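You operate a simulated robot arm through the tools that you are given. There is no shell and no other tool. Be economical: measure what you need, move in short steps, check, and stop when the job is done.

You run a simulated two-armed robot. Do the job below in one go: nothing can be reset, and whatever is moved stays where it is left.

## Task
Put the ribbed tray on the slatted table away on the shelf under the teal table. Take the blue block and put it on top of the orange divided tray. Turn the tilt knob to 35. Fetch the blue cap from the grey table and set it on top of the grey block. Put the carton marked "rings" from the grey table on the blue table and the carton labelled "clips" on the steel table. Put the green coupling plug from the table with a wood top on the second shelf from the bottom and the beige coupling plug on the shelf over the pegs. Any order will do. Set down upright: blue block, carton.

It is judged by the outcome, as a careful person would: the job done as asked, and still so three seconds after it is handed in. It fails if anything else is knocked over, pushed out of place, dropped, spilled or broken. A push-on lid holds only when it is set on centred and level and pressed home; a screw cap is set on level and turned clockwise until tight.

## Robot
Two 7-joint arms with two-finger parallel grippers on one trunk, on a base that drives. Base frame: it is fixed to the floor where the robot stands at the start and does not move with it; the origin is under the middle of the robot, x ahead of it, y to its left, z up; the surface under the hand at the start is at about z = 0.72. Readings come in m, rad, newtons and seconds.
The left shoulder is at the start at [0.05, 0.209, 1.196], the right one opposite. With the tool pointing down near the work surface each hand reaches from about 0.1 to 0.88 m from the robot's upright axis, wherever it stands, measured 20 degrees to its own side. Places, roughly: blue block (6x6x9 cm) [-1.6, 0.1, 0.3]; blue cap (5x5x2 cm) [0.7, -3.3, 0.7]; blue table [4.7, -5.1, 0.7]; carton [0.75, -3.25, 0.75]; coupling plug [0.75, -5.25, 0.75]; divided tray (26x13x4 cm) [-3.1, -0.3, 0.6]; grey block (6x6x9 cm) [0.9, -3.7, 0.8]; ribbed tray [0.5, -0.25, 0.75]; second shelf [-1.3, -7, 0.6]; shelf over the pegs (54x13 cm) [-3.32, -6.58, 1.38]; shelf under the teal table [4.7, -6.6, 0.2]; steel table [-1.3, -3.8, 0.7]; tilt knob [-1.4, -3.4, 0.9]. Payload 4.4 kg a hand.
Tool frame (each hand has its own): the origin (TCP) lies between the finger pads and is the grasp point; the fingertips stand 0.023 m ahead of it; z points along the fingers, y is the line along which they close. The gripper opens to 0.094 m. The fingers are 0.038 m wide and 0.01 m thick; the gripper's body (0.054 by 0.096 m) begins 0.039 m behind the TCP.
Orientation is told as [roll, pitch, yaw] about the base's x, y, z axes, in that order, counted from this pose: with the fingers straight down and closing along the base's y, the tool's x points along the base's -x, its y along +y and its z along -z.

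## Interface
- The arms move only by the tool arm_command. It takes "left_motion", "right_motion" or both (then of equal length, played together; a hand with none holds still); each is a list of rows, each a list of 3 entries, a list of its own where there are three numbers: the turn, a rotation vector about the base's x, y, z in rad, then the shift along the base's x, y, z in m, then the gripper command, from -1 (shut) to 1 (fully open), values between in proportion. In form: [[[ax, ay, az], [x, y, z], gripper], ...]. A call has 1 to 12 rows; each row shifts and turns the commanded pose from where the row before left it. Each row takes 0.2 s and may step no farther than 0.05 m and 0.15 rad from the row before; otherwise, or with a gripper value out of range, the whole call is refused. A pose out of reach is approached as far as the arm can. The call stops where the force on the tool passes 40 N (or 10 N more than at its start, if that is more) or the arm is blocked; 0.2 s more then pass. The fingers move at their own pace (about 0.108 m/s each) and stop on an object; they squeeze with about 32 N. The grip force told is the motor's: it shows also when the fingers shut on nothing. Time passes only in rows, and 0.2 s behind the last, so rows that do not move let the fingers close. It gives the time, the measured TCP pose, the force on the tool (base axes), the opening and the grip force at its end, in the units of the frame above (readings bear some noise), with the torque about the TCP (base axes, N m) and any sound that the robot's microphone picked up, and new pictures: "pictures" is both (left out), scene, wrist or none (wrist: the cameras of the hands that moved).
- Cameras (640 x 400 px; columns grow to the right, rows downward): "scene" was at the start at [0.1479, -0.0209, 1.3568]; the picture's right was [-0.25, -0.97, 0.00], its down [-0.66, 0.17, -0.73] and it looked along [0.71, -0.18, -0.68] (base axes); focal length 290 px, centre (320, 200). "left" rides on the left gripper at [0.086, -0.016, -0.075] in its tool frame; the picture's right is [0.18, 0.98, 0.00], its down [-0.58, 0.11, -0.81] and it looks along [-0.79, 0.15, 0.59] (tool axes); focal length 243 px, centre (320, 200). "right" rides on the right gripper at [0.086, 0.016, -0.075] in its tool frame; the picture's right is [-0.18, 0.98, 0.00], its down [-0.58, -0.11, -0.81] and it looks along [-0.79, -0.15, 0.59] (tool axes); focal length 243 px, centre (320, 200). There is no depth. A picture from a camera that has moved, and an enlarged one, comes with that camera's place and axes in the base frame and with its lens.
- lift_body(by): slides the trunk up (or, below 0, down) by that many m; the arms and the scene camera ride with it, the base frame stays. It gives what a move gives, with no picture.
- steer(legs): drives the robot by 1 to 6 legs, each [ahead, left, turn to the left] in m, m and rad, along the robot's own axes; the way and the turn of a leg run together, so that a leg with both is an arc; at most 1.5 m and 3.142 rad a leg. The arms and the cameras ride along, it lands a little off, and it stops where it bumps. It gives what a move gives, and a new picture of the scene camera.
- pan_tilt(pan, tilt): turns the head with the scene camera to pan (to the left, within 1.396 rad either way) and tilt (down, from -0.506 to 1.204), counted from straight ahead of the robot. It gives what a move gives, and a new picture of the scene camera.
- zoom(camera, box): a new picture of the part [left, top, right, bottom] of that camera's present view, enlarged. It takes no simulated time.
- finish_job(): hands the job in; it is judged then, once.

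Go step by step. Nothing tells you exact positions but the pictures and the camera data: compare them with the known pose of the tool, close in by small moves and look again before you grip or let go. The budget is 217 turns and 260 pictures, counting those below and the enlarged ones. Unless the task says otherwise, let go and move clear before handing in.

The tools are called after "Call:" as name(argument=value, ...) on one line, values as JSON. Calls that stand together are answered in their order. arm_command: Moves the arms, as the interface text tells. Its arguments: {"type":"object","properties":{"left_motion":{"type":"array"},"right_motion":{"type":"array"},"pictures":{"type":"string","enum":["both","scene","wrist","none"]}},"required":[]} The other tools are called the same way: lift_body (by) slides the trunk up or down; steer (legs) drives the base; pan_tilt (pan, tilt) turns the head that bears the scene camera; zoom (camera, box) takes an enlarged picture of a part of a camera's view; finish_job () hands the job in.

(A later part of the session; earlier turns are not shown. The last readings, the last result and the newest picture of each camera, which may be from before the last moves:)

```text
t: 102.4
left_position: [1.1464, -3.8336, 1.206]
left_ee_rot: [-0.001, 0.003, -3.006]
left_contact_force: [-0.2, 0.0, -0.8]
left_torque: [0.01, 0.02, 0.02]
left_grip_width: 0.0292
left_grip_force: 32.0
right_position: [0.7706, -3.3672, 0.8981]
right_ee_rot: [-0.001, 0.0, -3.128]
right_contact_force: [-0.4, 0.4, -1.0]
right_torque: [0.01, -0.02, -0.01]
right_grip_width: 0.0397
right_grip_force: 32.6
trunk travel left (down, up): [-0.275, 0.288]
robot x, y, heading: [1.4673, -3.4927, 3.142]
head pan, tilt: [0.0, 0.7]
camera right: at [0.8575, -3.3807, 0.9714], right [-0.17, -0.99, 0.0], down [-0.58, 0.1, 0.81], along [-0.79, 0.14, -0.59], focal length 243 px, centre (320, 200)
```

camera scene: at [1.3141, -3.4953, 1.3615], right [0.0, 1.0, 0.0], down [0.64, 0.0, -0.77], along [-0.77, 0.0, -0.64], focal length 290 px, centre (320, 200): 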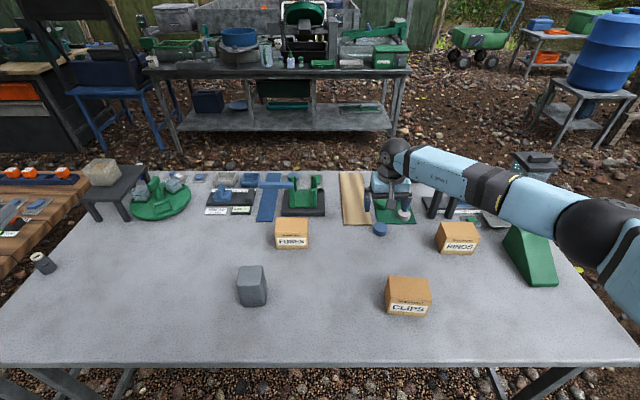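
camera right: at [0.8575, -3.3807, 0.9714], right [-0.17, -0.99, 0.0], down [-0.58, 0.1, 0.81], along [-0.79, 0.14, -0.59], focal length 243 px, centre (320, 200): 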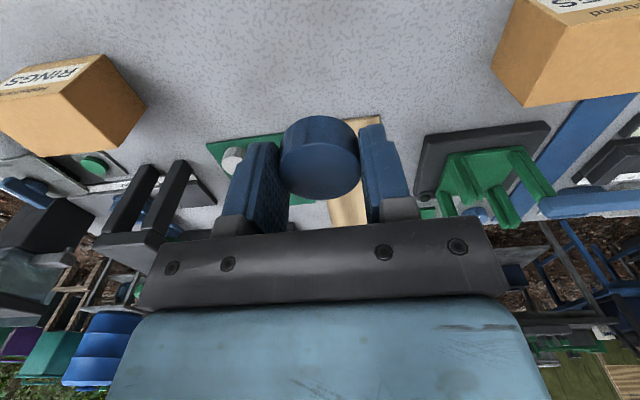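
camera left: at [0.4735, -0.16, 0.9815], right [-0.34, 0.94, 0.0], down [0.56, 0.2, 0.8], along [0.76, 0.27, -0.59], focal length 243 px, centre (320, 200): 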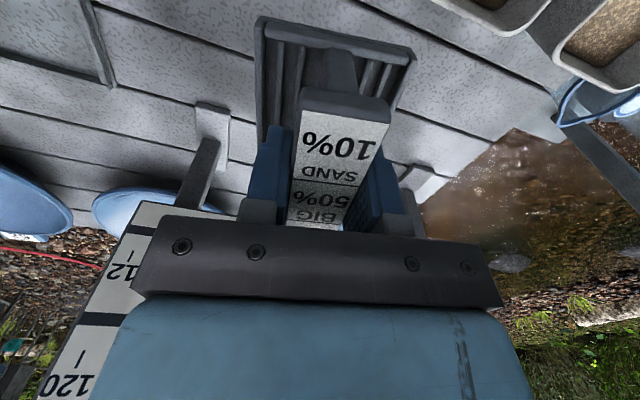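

Cap in hand. I carry it over the grey block and move the left hand out of the way.

Call:
arm_command(right_motion=[[[0, 0, 0], [0.0207, -0.0411, 0.006], -1], [[0, 0, 0], [0.0207, -0.0411, 0.006], -1], [[0, 0, 0], [0.0207, -0.0411, 0.006], -1], [[0, 0, 0], [0.0207, -0.0411, 0.006], -1], [[0, 0, 0], [0.0207, -0.0411, 0.006], -1], [[0, 0, 0], [0.0207, -0.0411, 0], -1], [[0, 0, 0], [0.0207, -0.0411, 0], -1], [[0, 0, 0], [0, 0, 0], -1]], left_motion=[[[0, 0, 0], [0.01, -0.03, 0.01], -1], [[0, 0, 0], [0.01, -0.03, 0.01], -1], [[0, 0, 0], [0.01, -0.03, 0.01], -1], [[0, 0, 0], [0.01, -0.03, 0.01], -1], [[0, 0, 0], [0, 0, 0], -1], [[0, 0, 0], [0, 0, 0], -1], [[0, 0, 0], [0, 0, 0], -1], [[0, 0, 0], [0, 0, 0], -1]], pictures="both")

```text
t: 104.2
left_position: [1.1683, -3.9224, 1.2392]
left_ee_rot: [0.0, 0.003, -3.006]
left_contact_force: [-0.2, 0.1, -0.9]
left_torque: [-0.03, -0.03, 0.02]
left_grip_width: 0.0292
left_grip_force: 32.0
left hand out of reach, approached as far as the arm can: row 3, 4
right_position: [0.9145, -3.6514, 0.9279]
right_ee_rot: [0.001, 0.0, -3.129]
right_contact_force: [-0.5, -0.1, 0.0]
right_torque: [0.0, 0.01, 0.02]
right_grip_width: 0.0399
right_grip_force: 31.6
trunk travel left (down, up): [-0.275, 0.288]
robot x, y, heading: [1.4615, -3.4939, 3.142]
head pan, tilt: [0.0, 0.7]
camera scene: at [1.3129, -3.4952, 1.3613], right [0.0, 1.0, 0.0], down [0.64, 0.0, -0.76], along [-0.76, 0.0, -0.64], focal length 290 px, centre (320, 200)
camera right: at [1.0014, -3.664, 1.0018], right [-0.17, -0.99, 0.0], down [-0.58, 0.1, 0.81], along [-0.79, 0.14, -0.59], focal length 243 px, centre (320, 200)
camera left: at [1.2523, -3.8935, 1.314], right [0.32, -0.95, 0.0], down [-0.56, -0.19, 0.81], along [-0.76, -0.25, -0.59], focal length 243 px, centre (320, 200)
```

scene: 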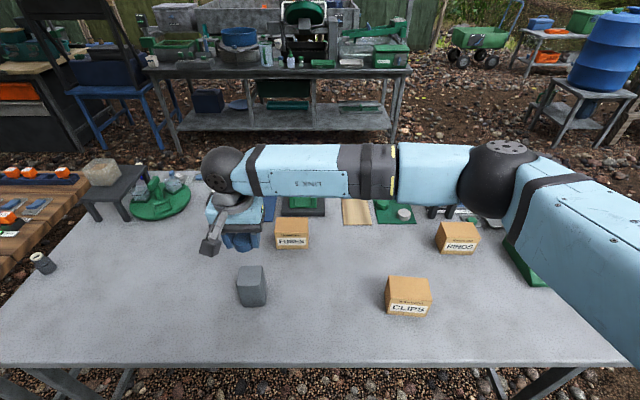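
right: 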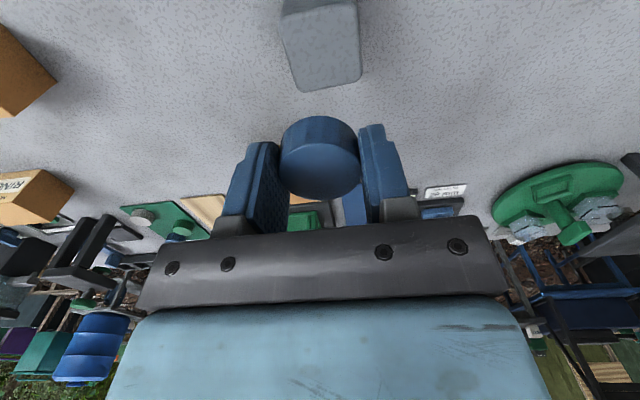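
left: 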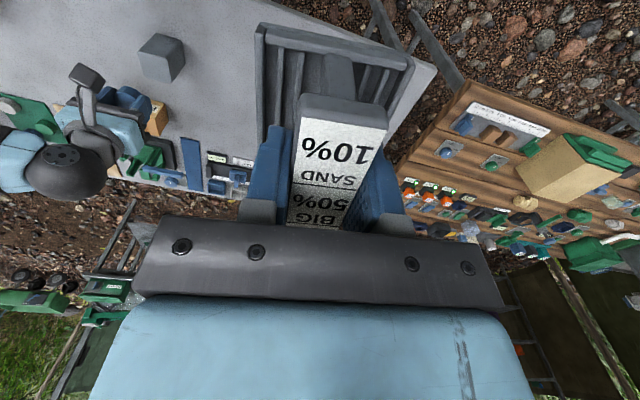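

The block is slightly nearer than the hand. I zoom in to measure it precisely.

Call:
zoom(camera="scene", box=[200, 220, 300, 320])

Call:
zoom(camera="right", box=[240, 0, 400, 100])

```text
4.00 times, centred on (250, 270) of scene
camera zoom: at [1.3129, -3.4952, 1.3613], right [0.0, 1.0, 0.0], down [0.64, 0.0, -0.76], along [-0.76, 0.0, -0.64], focal length 1161 px, centre (600, -80)
```

zoom: 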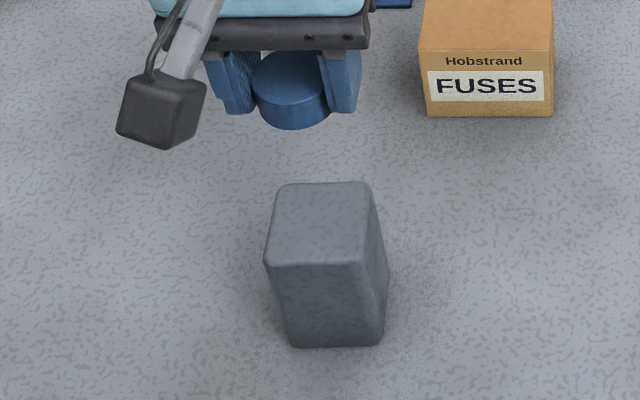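

```text
4.00 times, centred on (320, 50) of right
camera zoom: at [1.0014, -3.664, 1.0018], right [-0.17, -0.99, 0.0], down [-0.58, 0.1, 0.81], along [-0.79, 0.14, -0.59], focal length 970 px, centre (320, 800)
```

zoom: 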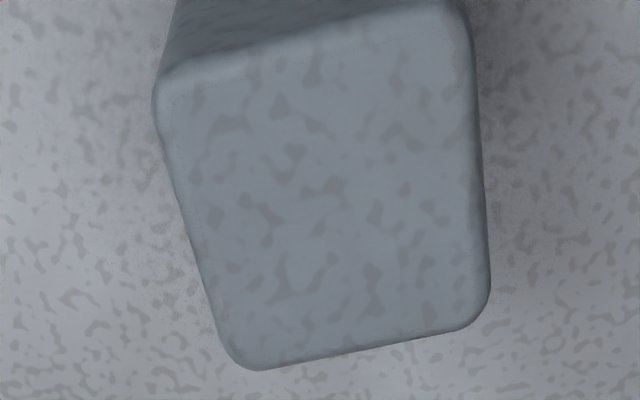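

Block top centre at [0.922,-3.654]. I align and lower the cap on it.

Call:
arm_command(right_motion=[[[0, 0, 0], [0.005, -0.003, -0.03], -1], [[0, 0, 0], [0, 0, -0.03], -1], [[0, 0, 0], [0, 0, -0.022], -1], [[0, 0, 0], [0, 0, -0.006], -1], [[0, 0, 0], [0, 0, 0], -1]], pictures="wrist")

Call:
zoom(camera="scene", box=[180, 190, 340, 310])

```text
t: 105.4
left_position: [1.1693, -3.9239, 1.2397]
left_ee_rot: [0.001, 0.002, -3.006]
left_contact_force: [0.1, 0.5, -0.4]
left_torque: [0.0, -0.01, -0.01]
left_grip_width: 0.029
left_grip_force: 32.0
right_position: [0.9198, -3.654, 0.8399]
right_ee_rot: [0.0, 0.0, -3.125]
right_contact_force: [0.4, -0.6, -0.5]
right_torque: [0.0, 0.0, 0.02]
right_grip_width: 0.0396
right_grip_force: 32.5
trunk travel left (down, up): [-0.275, 0.288]
robot x, y, heading: [1.4652, -3.4964, 3.143]
head pan, tilt: [0.0, 0.7]
camera right: at [1.0066, -3.6684, 0.913], right [-0.17, -0.99, 0.0], down [-0.58, 0.1, 0.81], along [-0.79, 0.14, -0.59], focal length 243 px, centre (320, 200)
```

right: 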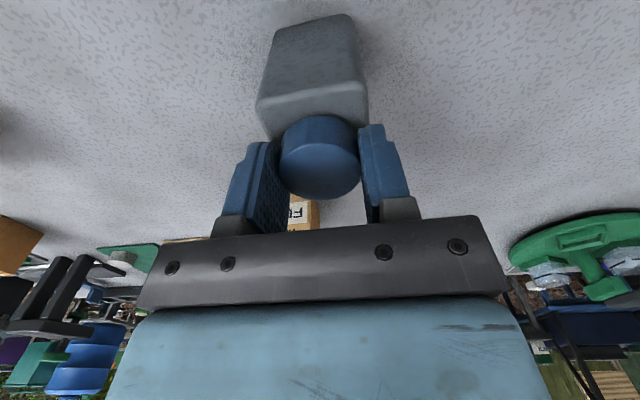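

```text
3.33 times, centred on (260, 250) of scene
camera zoom: at [1.3133, -3.4964, 1.3613], right [0.0, 1.0, 0.0], down [0.64, 0.0, -0.76], along [-0.76, 0.0, -0.64], focal length 968 px, centre (520, 33)
```

zoom: 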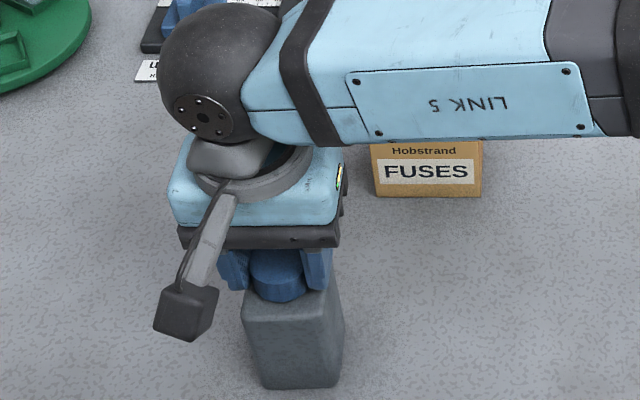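

Nearly centred; a small shift, then lower to contact and release.

Call:
arm_command(right_motion=[[[0, 0, 0], [0.003, 0.002, -0.002], -1], [[0, 0, 0], [0, 0, -0.002], -1], [[0, 0, 0], [0, 0, -0.001], -1], [[0, 0, 0], [0, 0, 0], -1]], pictures="none")

```text
t: 106.4
left_position: [1.1693, -3.9222, 1.24]
left_ee_rot: [0.0, 0.002, -3.005]
left_contact_force: [0.1, -0.6, -1.1]
left_torque: [-0.02, -0.02, 0.03]
left_grip_width: 0.0293
left_grip_force: 32.6
right_position: [0.9226, -3.6533, 0.834]
right_ee_rot: [0.002, -0.002, -3.13]
right_contact_force: [-2.3, 1.9, 9.2]
right_torque: [0.01, 0.06, -0.02]
right_grip_width: 0.04
right_grip_force: 32.1
trunk travel left (down, up): [-0.275, 0.288]
robot x, y, heading: [1.4644, -3.4941, 3.14]
head pan, tilt: [0.0, 0.7]
```

Contact (9 N up): the cap is seated. I open slowly and rise.

Call:
arm_command(right_motion=[[[0, 0, 0], [0, 0, 0.0005], -0.05], [[0, 0, 0], [0, 0, 0], 0.2], [[0, 0, 0], [0, 0, 0], 1], [[0, 0, 0], [0, 0, 0.03], 1], [[0, 0, 0], [0, 0, 0.04], 1], [[0, 0, 0], [0, 0.01, 0.04], 1], [[0, 0, 0], [0, 0.03, 0.03], 1], [[0, 0, 0], [0, 0.04, 0], 1], [[0, 0, 0], [-0.01, 0.045, 0], 1], [[0, 0, 0], [-0.01, 0.045, 0], 1], [[0, 0, 0], [0, 0.045, 0], 1]], pictures="scene")

Call:
zoom(camera="scene", box=[180, 200, 500, 340])

```text
t: 108.8
left_position: [1.169, -3.922, 1.2399]
left_ee_rot: [0.001, 0.002, -3.006]
left_contact_force: [0.0, -0.3, 0.0]
left_torque: [-0.03, -0.01, 0.01]
left_grip_width: 0.0293
left_grip_force: 31.7
right_position: [0.9057, -3.437, 0.9751]
right_ee_rot: [0.001, 0.002, -3.127]
right_contact_force: [0.2, 0.1, 0.4]
right_torque: [-0.02, -0.02, 0.02]
right_grip_width: 0.094
right_grip_force: 0.0
trunk travel left (down, up): [-0.275, 0.288]
robot x, y, heading: [1.4678, -3.4953, 3.138]
head pan, tilt: [0.0, 0.7]
camera scene: at [1.3137, -3.4946, 1.3614], right [0.0, 1.0, 0.0], down [0.64, 0.0, -0.77], along [-0.77, 0.0, -0.64], focal length 290 px, centre (320, 200)
```

scene: 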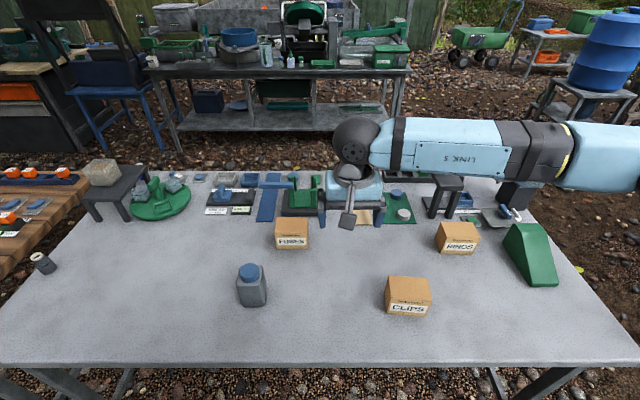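

```text
2.00 times, centred on (340, 270) of scene
camera zoom: at [1.3137, -3.4946, 1.3614], right [0.0, 1.0, 0.0], down [0.64, 0.0, -0.77], along [-0.77, 0.0, -0.64], focal length 581 px, centre (280, 60)
```

zoom: 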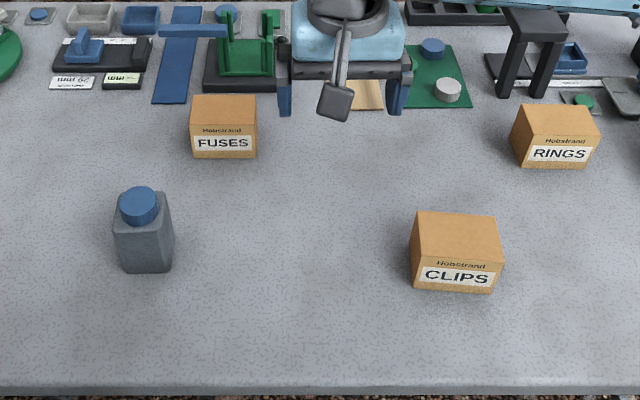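

Cap is on. Next RINGS: centre ≈[0.746,-3.10], 0.064 deep in x; I swing the right hand over it with the fingers closing along x.

Call:
arm_command(right_motion=[[[0, 0, -0.1405], [-0.0139, 0.0306, -0.0068], 1], [[0, 0, -0.1405], [-0.0139, 0.0306, -0.0068], 1], [[0, 0, -0.1405], [-0.0139, 0.0306, -0.0068], 1], [[0, 0, -0.1405], [-0.0139, 0.0306, -0.0068], 1], [[0, 0, -0.1405], [-0.0139, 0.0306, -0.0068], 1], [[0, 0, -0.1405], [-0.0139, 0.0306, -0.0068], 1], [[0, 0, -0.1405], [-0.0139, 0.0306, -0.0068], 1], [[0, 0, -0.1405], [-0.0139, 0.0306, -0.0068], 1], [[0, 0, -0.1405], [-0.0139, 0.0306, -0.0068], 1], [[0, 0, -0.1405], [-0.0139, 0.0306, -0.0068], 1], [[0, 0, -0.1405], [-0.0139, 0.0306, -0.0068], 1], [[0, 0, 0], [0, 0, 0], 1]], pictures="both")

```text
t: 111.4
left_position: [1.1703, -3.9238, 1.2389]
left_ee_rot: [-0.001, 0.002, -3.004]
left_contact_force: [-0.5, 0.1, -0.8]
left_torque: [0.02, 0.0, 0.02]
left_grip_width: 0.029
left_grip_force: 31.7
right_position: [0.7507, -3.1008, 0.8986]
right_ee_rot: [-0.001, 0.0, 1.61]
right_contact_force: [1.1, 0.0, 0.8]
right_torque: [0.0, -0.01, 0.02]
right_grip_width: 0.094
right_grip_force: 0.1
trunk travel left (down, up): [-0.275, 0.288]
robot x, y, heading: [1.4679, -3.499, 3.141]
head pan, tilt: [0.0, 0.7]
camera scene: at [1.3135, -3.4968, 1.3614], right [0.0, 1.0, 0.0], down [0.64, 0.0, -0.77], along [-0.77, 0.0, -0.64], focal length 290 px, centre (320, 200)
camera right: at [0.7372, -3.1868, 0.973], right [-0.99, 0.15, 0.0], down [0.09, 0.58, 0.81], along [0.12, 0.8, -0.59], focal length 243 px, centre (320, 200)
```

scene: 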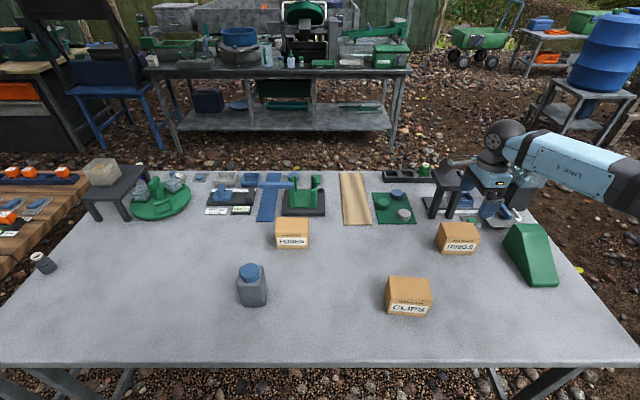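
right: 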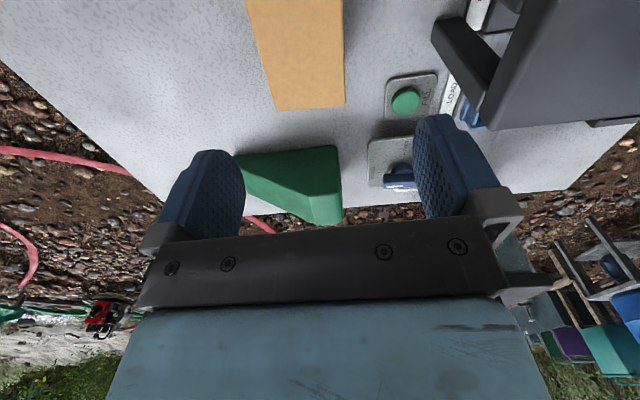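

The carton's middle is at x≈0.761. I shift slightly, descend and check before gripping.

Call:
arm_command(right_motion=[[[0, 0, 0], [0.01, -0.005, -0.035], 1], [[0, 0, 0], [0, 0, -0.035], 1], [[0, 0, 0], [0, 0, -0.035], 1], [[0, 0, 0], [0, 0, -0.032], 1], [[0, 0, 0], [0, 0, 0], 1]], pictures="both")

```text
t: 112.6
left_position: [1.1698, -3.9243, 1.2403]
left_ee_rot: [0.001, 0.002, -3.005]
left_contact_force: [0.3, 0.0, -0.3]
left_torque: [0.02, -0.03, 0.03]
left_grip_width: 0.0294
left_grip_force: 31.9
right_position: [0.76, -3.1054, 0.7617]
right_ee_rot: [0.002, 0.0, 1.61]
right_contact_force: [-0.1, -0.5, -0.8]
right_torque: [0.02, 0.0, -0.02]
right_grip_width: 0.0942
right_grip_force: 0.0
trunk travel left (down, up): [-0.275, 0.288]
robot x, y, heading: [1.4663, -3.4962, 3.138]
head pan, tilt: [0.0, 0.7]
camera scene: at [1.3136, -3.4966, 1.3614], right [0.0, 1.0, 0.0], down [0.64, 0.0, -0.77], along [-0.77, 0.0, -0.64], focal length 290 px, centre (320, 200)
camera right: at [0.7475, -3.1905, 0.836], right [-0.99, 0.14, 0.0], down [0.09, 0.59, 0.81], along [0.12, 0.8, -0.59], focal length 243 px, centre (320, 200)
```

scene: 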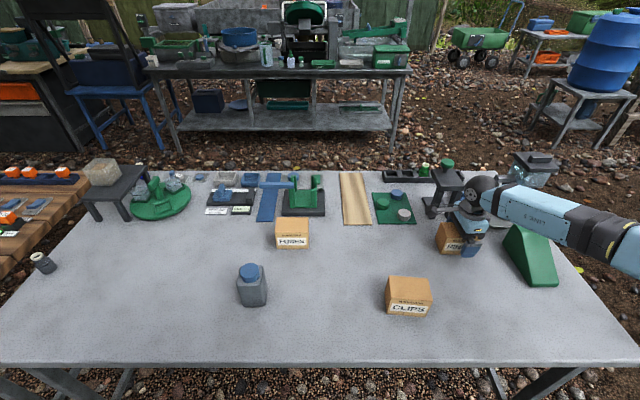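
right: 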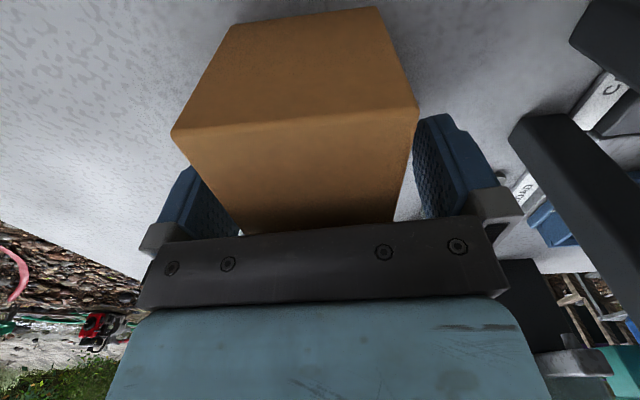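

The carton is between the fingers; a tiny yaw correction, then grip and lift.

Call:
arm_command(right_motion=[[[0, 0, -0.03], [0, 0, 0], 1], [[0, 0, 0], [0, 0, 0], -1], [[0, 0, 0], [0, 0, 0], -1], [[0, 0, 0], [0, 0, 0], -1], [[0, 0, 0], [0, 0, 0.03], -1], [[0, 0, 0], [0.01, 0, 0.04], -1], [[0, 0, 0], [0.02, 0, 0.04], -1], [[0, 0, 0], [0.02, 0, 0.04], -1], [[0, 0, 0], [0.02, 0, 0.04], -1]], pictures="both")

```text
t: 114.6
left_position: [1.1708, -3.9234, 1.239]
left_ee_rot: [0.002, 0.003, -3.005]
left_contact_force: [0.5, 0.1, -1.0]
left_torque: [0.01, 0.0, 0.02]
left_grip_width: 0.0294
left_grip_force: 32.3
right_position: [0.8307, -3.1053, 0.9553]
right_ee_rot: [0.002, 0.0, 1.582]
right_contact_force: [0.4, 0.3, -0.5]
right_torque: [0.02, -0.01, -0.01]
right_grip_width: 0.0596
right_grip_force: 32.0
trunk travel left (down, up): [-0.275, 0.288]
robot x, y, heading: [1.4647, -3.4933, -3.139]
head pan, tilt: [0.0, 0.7]
camera scene: at [1.3144, -3.4966, 1.3614], right [0.0, 1.0, 0.0], down [0.64, 0.0, -0.77], along [-0.77, 0.0, -0.64], focal length 290 px, centre (320, 200)
camera right: at [0.8153, -3.1914, 1.0285], right [-0.98, 0.17, 0.0], down [0.1, 0.58, 0.81], along [0.14, 0.79, -0.59], focal length 243 px, centre (320, 200)
```

scene: 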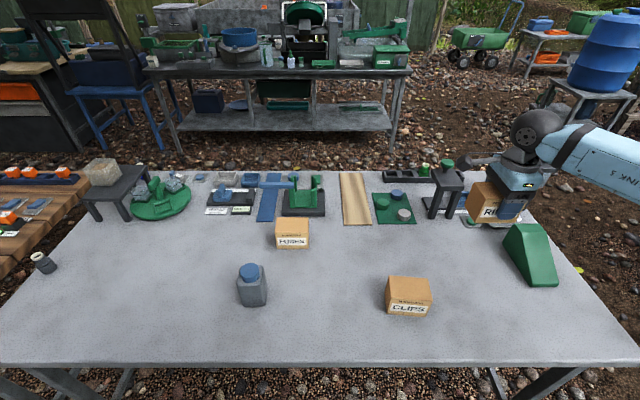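
right: 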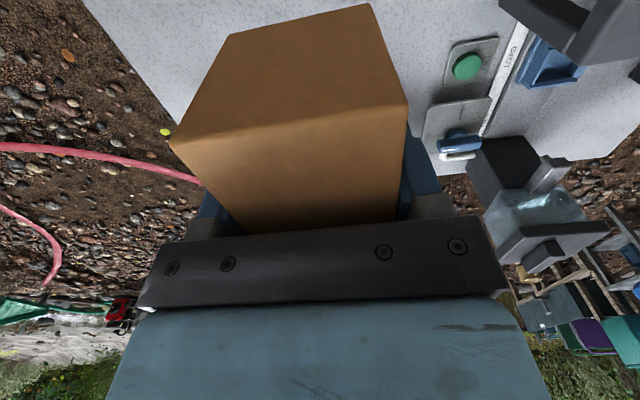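

RINGS is held. I retract the right hand, back off a little and survey the way to the blue and teal tables.

Call:
arm_command(right_motion=[[[0, 0, 0], [0.04, 0, 0.02], -1], [[0, 0, 0], [0.04, 0, 0.02], -1], [[0, 0, 0], [0.04, -0.01, 0.02], -1], [[0, 0, 0], [0.04, -0.01, 0.02], -1], [[0, 0, 0], [0.04, -0.01, 0.02], -1], [[0, 0, 0], [0.04, -0.01, 0.02], -1], [[0, 0, 0], [0.03, -0.02, 0.01], -1]], left_motion=[[[0, 0, 0], [0, 0.03, -0.01], -1], [[0, 0, 0], [0, 0.03, -0.01], -1], [[0, 0, 0], [0, 0.03, -0.01], -1], [[0, 0, 0], [0, 0.03, -0.01], -1], [[0, 0, 0], [0, 0, 0], -1], [[0, 0, 0], [0, 0, 0], -1], [[0, 0, 0], [0, 0, 0], -1]], pictures="none")

Call:
steer(legs=[[-0.12, 0.35, 0]])

Call:
pan_tilt(pan=1.39, tilt=0.35)

```text
t: 116.2
left_position: [1.1695, -3.8032, 1.199]
left_ee_rot: [-0.002, 0.002, -3.006]
left_contact_force: [0.4, -0.4, -0.8]
left_torque: [0.01, 0.0, 0.0]
left_grip_width: 0.0292
left_grip_force: 31.8
right_position: [1.0991, -3.1678, 1.0825]
right_ee_rot: [0.0, -0.002, 1.581]
right_contact_force: [0.4, -0.5, -1.7]
right_torque: [0.02, 0.05, 0.02]
right_grip_width: 0.0596
right_grip_force: 31.4
trunk travel left (down, up): [-0.275, 0.288]
robot x, y, heading: [1.464, -3.4984, 3.139]
head pan, tilt: [0.0, 0.7]
```

```text
t: 119.9
left_position: [1.2887, -4.1558, 1.2]
left_ee_rot: [-0.001, 0.002, -3.003]
left_contact_force: [-0.2, 0.4, -1.1]
left_torque: [0.02, 0.02, 0.02]
left_grip_width: 0.0293
left_grip_force: 31.8
right_position: [1.216, -3.5223, 1.0826]
right_ee_rot: [0.0, 0.001, 1.584]
right_contact_force: [0.6, -0.1, -0.3]
right_torque: [0.04, 0.0, 0.0]
right_grip_width: 0.06
right_grip_force: 32.6
trunk travel left (down, up): [-0.275, 0.288]
robot x, y, heading: [1.5846, -3.8502, -3.135]
head pan, tilt: [0.0, 0.7]
camera scene: at [1.4319, -3.8503, 1.3613], right [0.0, 1.0, 0.0], down [0.64, 0.0, -0.76], along [-0.76, 0.0, -0.64], focal length 290 px, centre (320, 200)
```

scene: 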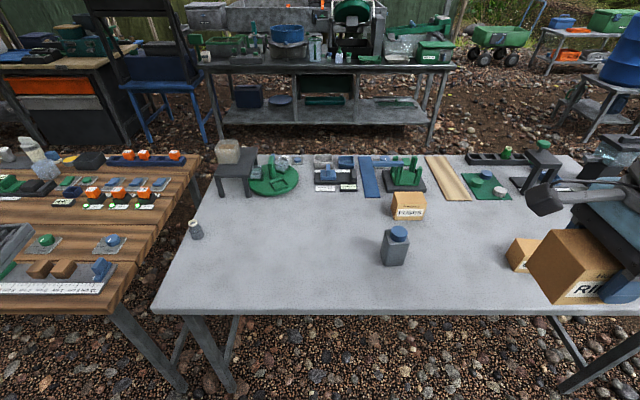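

```text
t: 121.4
left_position: [1.2886, -4.1571, 1.199]
left_ee_rot: [-0.001, 0.001, -3.002]
left_contact_force: [-0.2, -0.1, -0.6]
left_torque: [-0.02, 0.0, 0.0]
left_grip_width: 0.0293
left_grip_force: 32.4
right_position: [1.2159, -3.5217, 1.0828]
right_ee_rot: [0.001, 0.0, 1.585]
right_contact_force: [-0.1, 0.4, -1.4]
right_torque: [0.0, 0.01, 0.03]
right_grip_width: 0.0595
right_grip_force: 32.1
trunk travel left (down, up): [-0.275, 0.288]
robot x, y, heading: [1.5842, -3.8502, -3.14]
head pan, tilt: [1.389, 0.351]
camera scene: at [1.5002, -3.9416, 1.3927], right [-0.98, 0.18, 0.0], down [0.06, 0.34, -0.94], along [-0.17, -0.92, -0.34], focal length 290 px, centre (320, 200)
```

scene: 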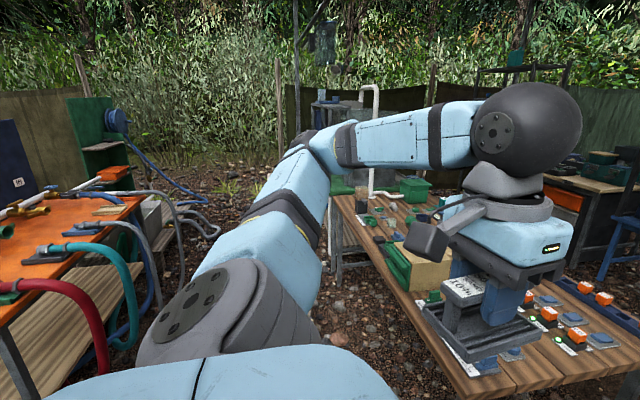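

The aisle continues between the wood-top and orange tables. I turn toward the blue table's direction to see the way.

Call:
pan_tilt(pan=0, tilt=0.35)

Call:
steer(legs=[[0, 0, 2.6]])

```text
t: 123.0
left_position: [1.2884, -4.1562, 1.1998]
left_ee_rot: [-0.002, 0.001, -3.001]
left_contact_force: [0.1, 0.3, -1.4]
left_torque: [0.04, 0.0, -0.04]
left_grip_width: 0.0291
left_grip_force: 31.7
right_position: [1.2159, -3.5216, 1.0831]
right_ee_rot: [-0.001, 0.0, 1.585]
right_contact_force: [0.4, -0.5, -1.9]
right_torque: [-0.03, -0.01, -0.02]
right_grip_width: 0.0596
right_grip_force: 31.8
trunk travel left (down, up): [-0.275, 0.288]
robot x, y, heading: [1.5837, -3.8488, -3.139]
head pan, tilt: [0.0, 0.351]
camera scene: at [1.4237, -3.8503, 1.3927], right [0.0, 1.0, 0.0], down [0.34, 0.0, -0.94], along [-0.94, 0.0, -0.34], focal length 290 px, centre (320, 200)
```

scene: 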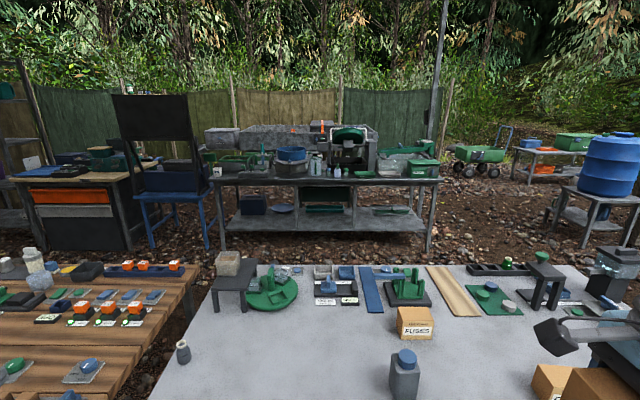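

```text
t: 129.5
left_position: [1.9939, -3.7342, 1.2003]
left_ee_rot: [-0.002, 0.001, -0.392]
left_contact_force: [0.1, 0.0, -0.3]
left_torque: [0.01, 0.0, 0.0]
left_grip_width: 0.0291
left_grip_force: 32.8
right_position: [1.7338, -4.3185, 1.0835]
right_ee_rot: [-0.002, -0.001, -2.087]
right_contact_force: [0.0, 0.9, -2.2]
right_torque: [-0.01, 0.03, 0.01]
right_grip_width: 0.0593
right_grip_force: 32.2
trunk travel left (down, up): [-0.275, 0.288]
robot x, y, heading: [1.5827, -3.8519, -0.527]
head pan, tilt: [0.0, 0.351]
camera scene: at [1.723, -3.9307, 1.3927], right [-0.5, -0.86, 0.0], down [-0.3, 0.17, -0.94], along [0.81, -0.47, -0.34], focal length 290 px, centre (320, 200)
```

scene: 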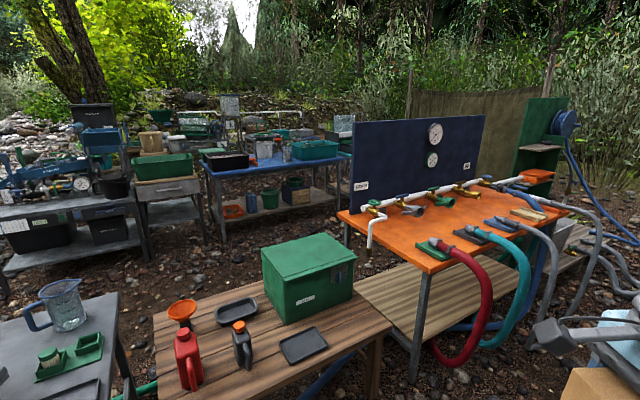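

The blue table is behind; I look further right to find a passage south of the orange table.

Call:
pan_tilt(pan=-0.75, tilt=0.45)

Call:
pan_tilt(pan=0.75, tilt=0.45)

```text
t: 130.6
left_position: [1.9948, -3.7322, 1.2007]
left_ee_rot: [-0.002, 0.0, -0.391]
left_contact_force: [0.0, 0.1, -1.2]
left_torque: [-0.02, -0.02, 0.0]
left_grip_width: 0.0294
left_grip_force: 31.7
right_position: [1.7351, -4.3176, 1.083]
right_ee_rot: [0.002, 0.001, -2.088]
right_contact_force: [-0.6, 0.5, -1.3]
right_torque: [-0.02, 0.03, 0.01]
right_grip_width: 0.0597
right_grip_force: 31.9
trunk travel left (down, up): [-0.275, 0.288]
robot x, y, heading: [1.5848, -3.8506, -0.525]
head pan, tilt: [-0.75, 0.45]
camera scene: at [1.6692, -3.9718, 1.3835], right [-0.96, -0.29, 0.0], down [-0.13, 0.42, -0.9], along [0.26, -0.86, -0.44], focal length 290 px, centre (320, 200)
```

scene: 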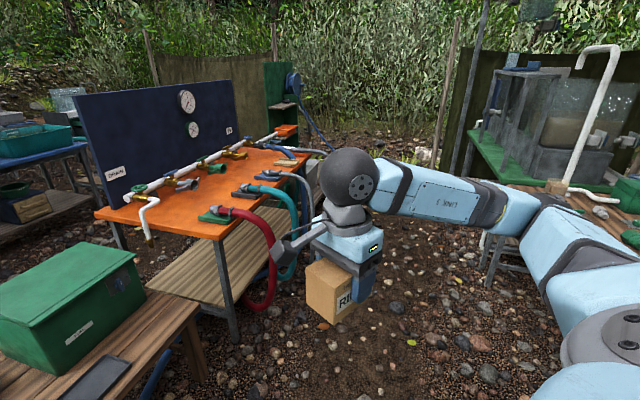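

```text
t: 132.2
left_position: [1.9946, -3.7346, 1.1979]
left_ee_rot: [-0.002, 0.001, -0.391]
left_contact_force: [-0.8, -0.8, -1.3]
left_torque: [0.01, 0.01, -0.01]
left_grip_width: 0.0292
left_grip_force: 31.9
right_position: [1.7349, -4.3191, 1.0828]
right_ee_rot: [0.0, 0.0, -2.087]
right_contact_force: [0.1, 0.7, -0.6]
right_torque: [-0.01, -0.01, 0.01]
right_grip_width: 0.0594
right_grip_force: 31.8
trunk travel left (down, up): [-0.275, 0.288]
robot x, y, heading: [1.5816, -3.8466, -0.531]
head pan, tilt: [0.75, 0.45]
camera scene: at [1.7323, -3.8636, 1.3835], right [0.22, -0.98, 0.0], down [-0.42, -0.1, -0.9], along [0.88, 0.2, -0.44], focal length 290 px, centre (320, 200)
```

scene: 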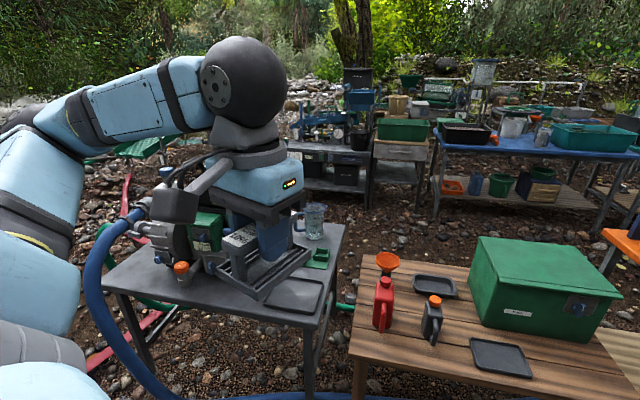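

South along the aisle is open. I turn to face -y and advance, then look again.

Call:
pan_tilt(pan=0.3, tilt=0.5)

Call:
steer(legs=[[0, 0, -1.044], [1.1, 0.1, 0]])

```text
t: 133.1
left_position: [1.9943, -3.7341, 1.1993]
left_ee_rot: [-0.003, 0.002, -0.392]
left_contact_force: [0.2, 0.0, -1.3]
left_torque: [0.02, -0.01, -0.04]
left_grip_width: 0.0291
left_grip_force: 32.5
right_position: [1.7342, -4.3194, 1.0827]
right_ee_rot: [0.0, -0.001, -2.088]
right_contact_force: [-0.9, -0.7, -0.8]
right_torque: [0.0, 0.0, 0.02]
right_grip_width: 0.0595
right_grip_force: 31.8
trunk travel left (down, up): [-0.275, 0.288]
robot x, y, heading: [1.584, -3.8543, -0.524]
head pan, tilt: [0.3, 0.499]
camera scene: at [1.7313, -3.9043, 1.379], right [-0.23, -0.97, 0.0], down [-0.47, 0.11, -0.88], along [0.86, -0.2, -0.48], focal length 290 px, centre (320, 200)
```

scene: 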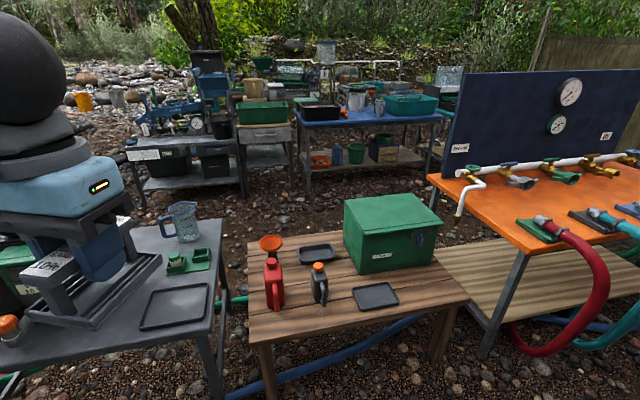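

```text
t: 141.4
left_position: [1.9929, -5.2275, 1.199]
left_ee_rot: [-0.003, 0.003, -1.429]
left_contact_force: [0.0, -0.5, -0.8]
left_torque: [0.02, -0.01, -0.01]
left_grip_width: 0.029
left_grip_force: 32.3
right_position: [1.3581, -5.3009, 1.0828]
right_ee_rot: [-0.003, -0.001, -3.125]
right_contact_force: [0.5, -0.6, -1.5]
right_torque: [0.0, 0.01, -0.01]
right_grip_width: 0.06
right_grip_force: 32.0
trunk travel left (down, up): [-0.275, 0.288]
robot x, y, heading: [1.6857, -4.9359, -1.565]
head pan, tilt: [0.3, 0.499]
camera scene: at [1.7135, -5.0884, 1.379], right [-0.95, -0.3, 0.0], down [-0.14, 0.46, -0.88], along [0.26, -0.84, -0.48], focal length 290 px, centre (320, 200)
```

scene: 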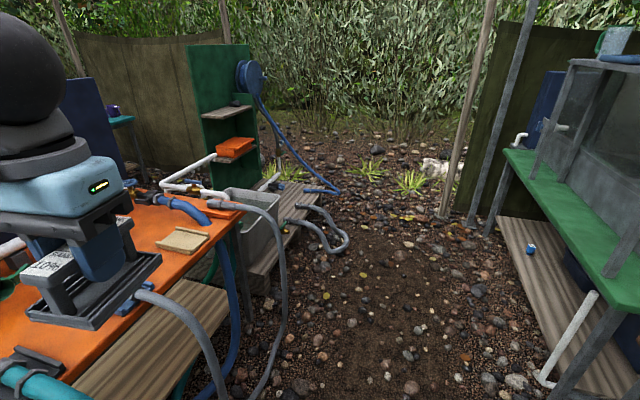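

A low bench and a green cabinet stand beyond the orange table. I zoom to see whether there is a passage to the left there.

Call:
zoom(camera="scene", box=[60, 30, 380, 230])

Call:
steer(legs=[[0.9, 0, 0]])

Call:
pan_tilt(pan=1.0, tilt=0.5)

```text
2.00 times, centred on (220, 130) of scene
camera zoom: at [1.7135, -5.0884, 1.379], right [-0.95, -0.3, 0.0], down [-0.14, 0.46, -0.88], along [0.26, -0.84, -0.48], focal length 581 px, centre (520, 340)
```

zoom: 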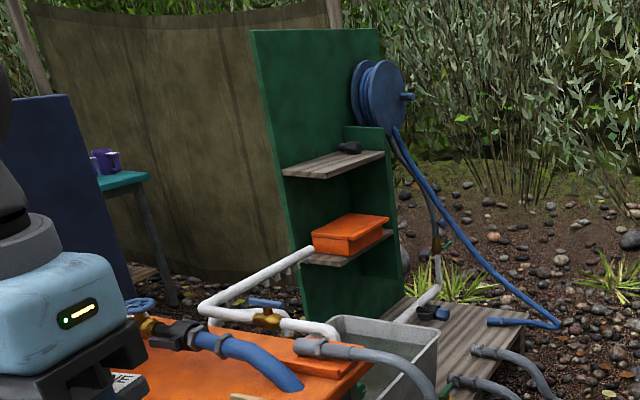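

```text
t: 145.5
left_position: [2.0042, -6.0471, 1.2014]
left_ee_rot: [-0.005, -0.005, -1.442]
left_contact_force: [1.4, -0.4, -1.5]
left_torque: [0.03, -0.01, 0.0]
left_grip_width: 0.0293
left_grip_force: 31.6
right_position: [1.3674, -6.1077, 1.0799]
right_ee_rot: [-0.01, -0.009, -3.13]
right_contact_force: [-0.1, -0.3, 0.0]
right_torque: [0.02, 0.0, 0.01]
right_grip_width: 0.0597
right_grip_force: 32.6
trunk travel left (down, up): [-0.275, 0.288]
robot x, y, heading: [1.6957, -5.7584, -1.575]
head pan, tilt: [0.3, 0.499]
stopped in leg 1: the robot was blocked; the commanded pose is now the measured one
camera scene: at [1.7261, -5.9028, 1.3808], right [-0.96, -0.29, 0.01], down [-0.14, 0.45, -0.88], along [0.25, -0.84, -0.47], focal length 290 px, centre (320, 200)
```

scene: 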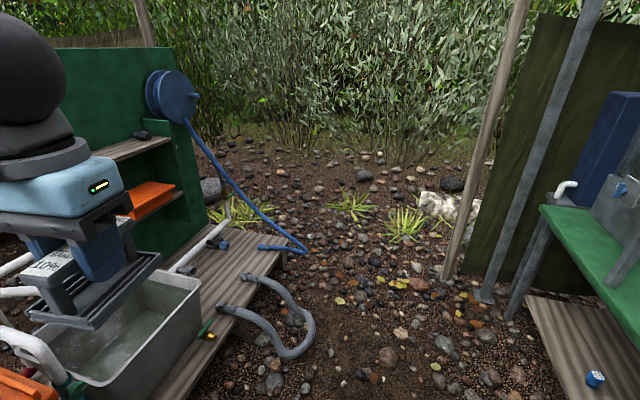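

```text
t: 146.6
left_position: [2.0044, -6.0421, 1.202]
left_ee_rot: [-0.005, -0.009, -1.439]
left_contact_force: [0.2, 0.4, -1.6]
left_torque: [0.01, -0.02, -0.01]
left_grip_width: 0.029
left_grip_force: 32.2
right_position: [1.3681, -6.1073, 1.0824]
right_ee_rot: [-0.004, -0.006, -3.129]
right_contact_force: [-0.5, 0.0, -1.5]
right_torque: [-0.01, 0.03, -0.03]
right_grip_width: 0.0596
right_grip_force: 32.3
trunk travel left (down, up): [-0.275, 0.288]
robot x, y, heading: [1.6986, -5.7571, -1.572]
head pan, tilt: [1.0, 0.499]
camera scene: at [1.775, -5.8613, 1.3801], right [-0.54, -0.84, 0.01], down [-0.4, 0.25, -0.88], along [0.74, -0.48, -0.47], focal length 290 px, centre (320, 200)
```

scene: 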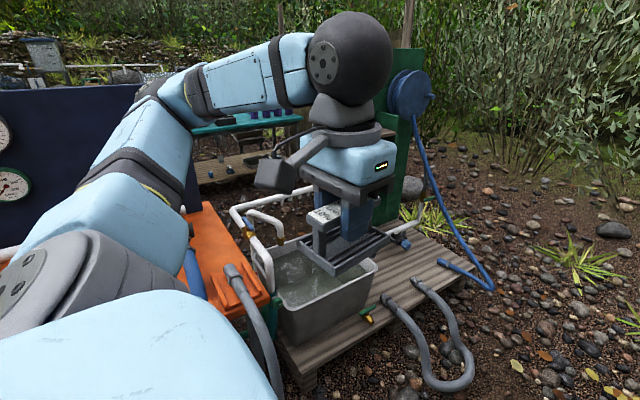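

Blocked again; I check the right side where the elbow may have met something at the wood table.

Call:
pan_tilt(pan=-0.9, tilt=0.4)

Call:
pan_tilt(pan=0.6, tilt=0.9)

```text
t: 148.5
left_position: [2.0023, -6.0441, 1.2015]
left_ee_rot: [-0.006, -0.012, -1.438]
left_contact_force: [0.2, -0.1, -0.8]
left_torque: [0.01, -0.01, -0.04]
left_grip_width: 0.0292
left_grip_force: 32.4
right_position: [1.3682, -6.1078, 1.0831]
right_ee_rot: [-0.004, -0.007, -3.128]
right_contact_force: [-0.6, 0.0, -1.9]
right_torque: [0.02, -0.02, -0.01]
right_grip_width: 0.0597
right_grip_force: 31.5
trunk travel left (down, up): [-0.275, 0.288]
robot x, y, heading: [1.6968, -5.7545, -1.571]
head pan, tilt: [-0.901, 0.4]
camera scene: at [1.6261, -5.869, 1.3898], right [-0.62, 0.79, -0.01], down [0.3, 0.23, -0.93], along [-0.72, -0.57, -0.38], focal length 290 px, centre (320, 200)
```

scene: 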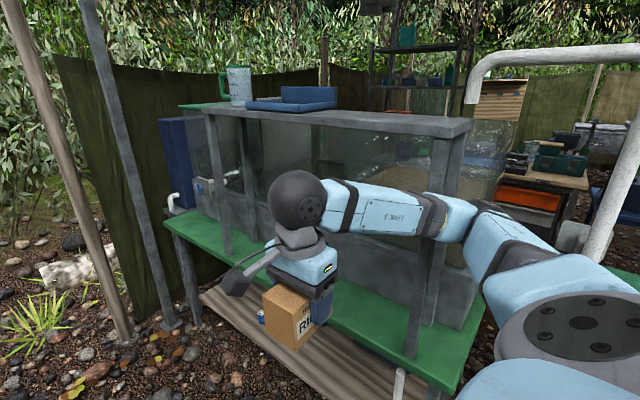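

```text
t: 150.1
left_position: [2.0039, -6.0433, 1.2011]
left_ee_rot: [-0.005, -0.01, -1.438]
left_contact_force: [-0.1, -0.6, -1.7]
left_torque: [0.01, 0.02, 0.01]
left_grip_width: 0.0293
left_grip_force: 32.1
right_position: [1.3674, -6.1086, 1.0822]
right_ee_rot: [-0.002, -0.01, -3.126]
right_contact_force: [0.4, -0.5, -0.6]
right_torque: [-0.02, 0.02, 0.04]
right_grip_width: 0.0595
right_grip_force: 31.5
trunk travel left (down, up): [-0.275, 0.288]
robot x, y, heading: [1.6934, -5.7572, -1.575]
head pan, tilt: [0.6, 0.901]
camera scene: at [1.7412, -5.8748, 1.3466], right [-0.83, -0.56, 0.01], down [-0.44, 0.64, -0.63], along [0.35, -0.52, -0.78], focal length 290 px, centre (320, 200)
```

scene: 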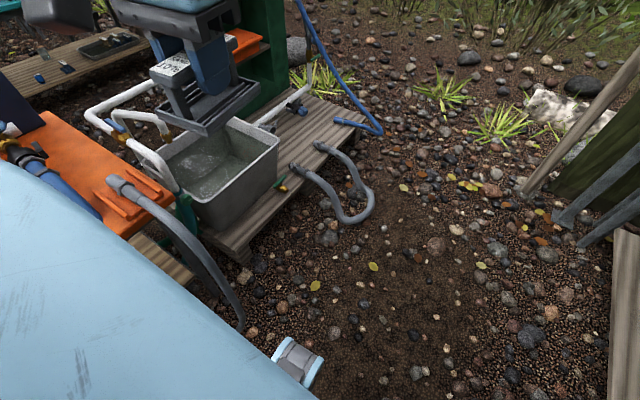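

No way through here, and the elbow met the tank's frame. I raise the trunk so the arms clear things, back out, and go round by the north end of the pump table.

Call:
lift_body(by=0.2)

Call:
steer(legs=[[-0.75, 0, 0], [-1.25, -0.07, 0], [0, 0, 1.573]])

```text
t: 151.8
left_position: [2.0141, -6.0519, 1.3666]
left_ee_rot: [-0.007, 0.004, -1.447]
left_contact_force: [-0.4, -1.3, -1.9]
left_torque: [0.11, 0.01, -0.01]
left_grip_width: 0.029
left_grip_force: 32.1
right_position: [1.381, -6.1002, 1.2253]
right_ee_rot: [-0.092, -0.011, -3.122]
right_contact_force: [-0.4, -0.4, -1.1]
right_torque: [0.06, 0.03, 0.0]
right_grip_width: 0.0595
right_grip_force: 31.9
trunk travel left (down, up): [-0.44, 0.124]
robot x, y, heading: [1.7016, -5.7554, -1.585]
head pan, tilt: [0.6, 0.901]
stopped: the force on the tool passed its limit at 73 N (the readings are from after the stop); the commanded pose is now the measured one
```

```text
t: 165.5
left_position: [1.944, -3.468, 1.3635]
left_ee_rot: [-0.001, 0.004, 0.118]
left_contact_force: [-0.6, -0.6, -1.3]
left_torque: [0.01, 0.0, 0.03]
left_grip_width: 0.0291
left_grip_force: 31.9
right_position: [1.9886, -4.098, 1.2185]
right_ee_rot: [-0.092, 0.0, -1.553]
right_contact_force: [0.7, 0.5, -2.0]
right_torque: [0.01, 0.0, 0.0]
right_grip_width: 0.0598
right_grip_force: 32.0
trunk travel left (down, up): [-0.44, 0.124]
robot x, y, heading: [1.644, -3.7713, -0.019]
head pan, tilt: [0.6, 0.901]
camera scene: at [1.774, -3.7292, 1.5098], right [0.55, -0.83, 0.0], down [-0.65, -0.43, -0.62], along [0.52, 0.34, -0.78], focal length 290 px, centre (320, 200)
```

scene: 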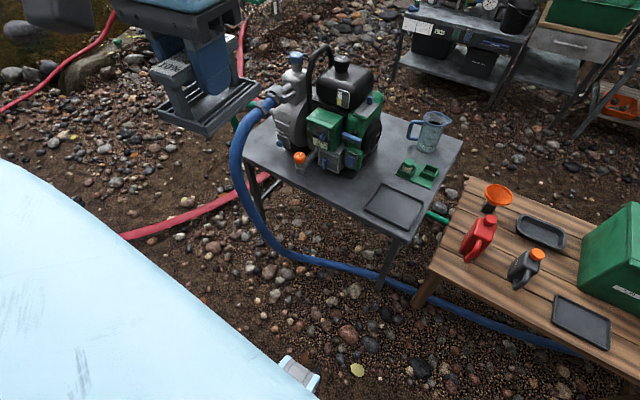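

Base corner is about 0.3 m from its middle. I strafe north past the post and then test crossing the red hose gently.

Call:
pan_tilt(pan=0, tilt=0.75)

Call:
steer(legs=[[0, 1.1, 0.019], [0.1, 0.55, 0], [0.5, 0.12, 0]])

```text
t: 166.5
left_position: [1.9437, -3.468, 1.3634]
left_ee_rot: [0.0, 0.005, 0.12]
left_contact_force: [-0.2, 0.2, -1.5]
left_torque: [0.0, 0.03, 0.01]
left_grip_width: 0.0294
left_grip_force: 32.4
right_position: [1.9895, -4.0976, 1.2187]
right_ee_rot: [-0.092, 0.0, -1.553]
right_contact_force: [0.5, 0.5, -1.5]
right_torque: [0.02, -0.01, -0.03]
right_grip_width: 0.0595
right_grip_force: 32.0
trunk travel left (down, up): [-0.44, 0.124]
robot x, y, heading: [1.644, -3.7702, -0.018]
head pan, tilt: [0.0, 0.75]
camera scene: at [1.7939, -3.7721, 1.5216], right [-0.02, -1.0, 0.0], down [-0.68, 0.01, -0.73], along [0.73, -0.01, -0.68], focal length 290 px, centre (320, 200)
```

scene: 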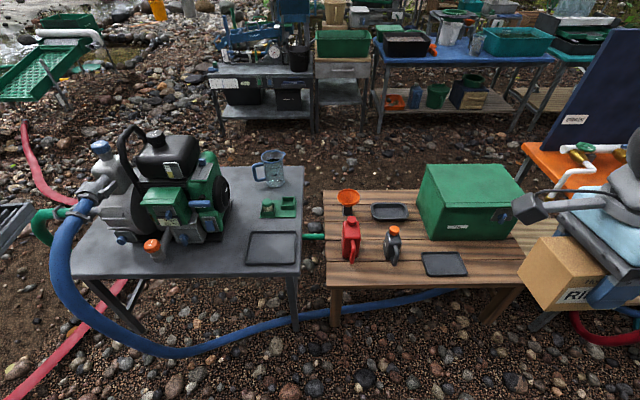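

```text
t: 183.9
left_position: [2.5565, -1.6988, 1.3639]
left_ee_rot: [0.0, 0.0, 0.124]
left_contact_force: [0.5, 0.2, -1.1]
left_torque: [0.03, -0.02, 0.02]
left_grip_width: 0.0289
left_grip_force: 32.8
right_position: [2.6069, -2.3304, 1.2186]
right_ee_rot: [-0.092, 0.0, -1.545]
right_contact_force: [-1.6, -0.4, -1.2]
right_torque: [0.01, 0.0, 0.0]
right_grip_width: 0.0598
right_grip_force: 32.1
trunk travel left (down, up): [-0.44, 0.124]
robot x, y, heading: [2.2592, -1.999, -0.012]
head pan, tilt: [0.0, 0.75]
camera scene: at [2.409, -2.0047, 1.5217], right [-0.01, -1.0, 0.0], down [-0.68, 0.01, -0.73], along [0.73, -0.01, -0.68], focal length 290 px, centre (320, 200)
```

scene: 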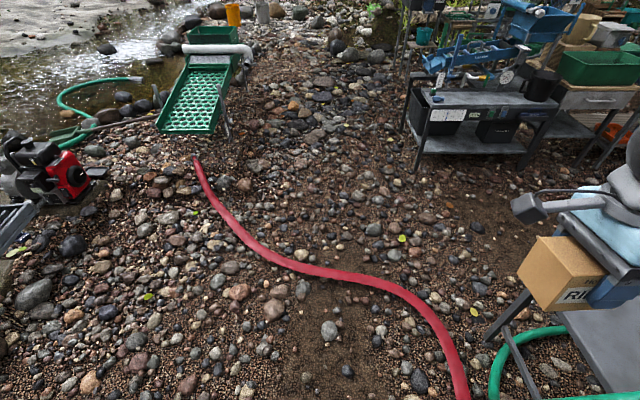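

The hose is no obstacle. I continue into the aisle in front of the blue table.

Call:
steer(legs=[[1.4, 0, 0.012], [0, -1.5, 0], [0, -1.5, 0]])

```text
t: 216.6
left_position: [3.9261, -4.6975, 1.3638]
left_ee_rot: [0.0, 0.003, 0.107]
left_contact_force: [0.3, 0.2, -0.4]
left_torque: [0.02, 0.03, 0.02]
left_grip_width: 0.0293
left_grip_force: 31.9
right_position: [3.9651, -5.3288, 1.2175]
right_ee_rot: [-0.092, 0.0, -1.562]
right_contact_force: [0.3, -0.1, -2.2]
right_torque: [0.0, 0.03, 0.0]
right_grip_width: 0.0596
right_grip_force: 32.0
trunk travel left (down, up): [-0.44, 0.124]
robot x, y, heading: [3.6226, -4.9917, -0.031]
head pan, tilt: [0.0, 0.75]
camera scene: at [3.7729, -5.0003, 1.5217], right [-0.03, -1.0, 0.0], down [-0.68, 0.02, -0.73], along [0.73, -0.02, -0.68], focal length 290 px, centre (320, 200)
```

scene: 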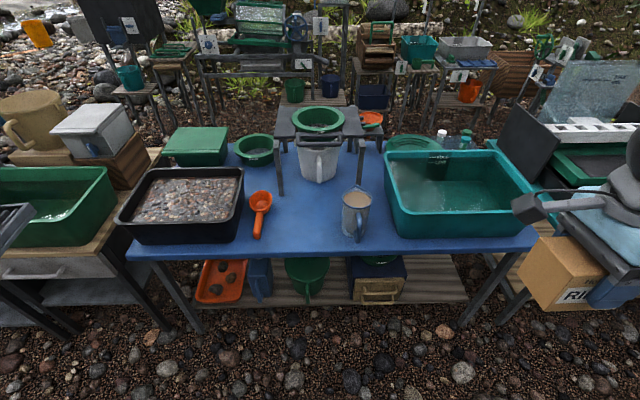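

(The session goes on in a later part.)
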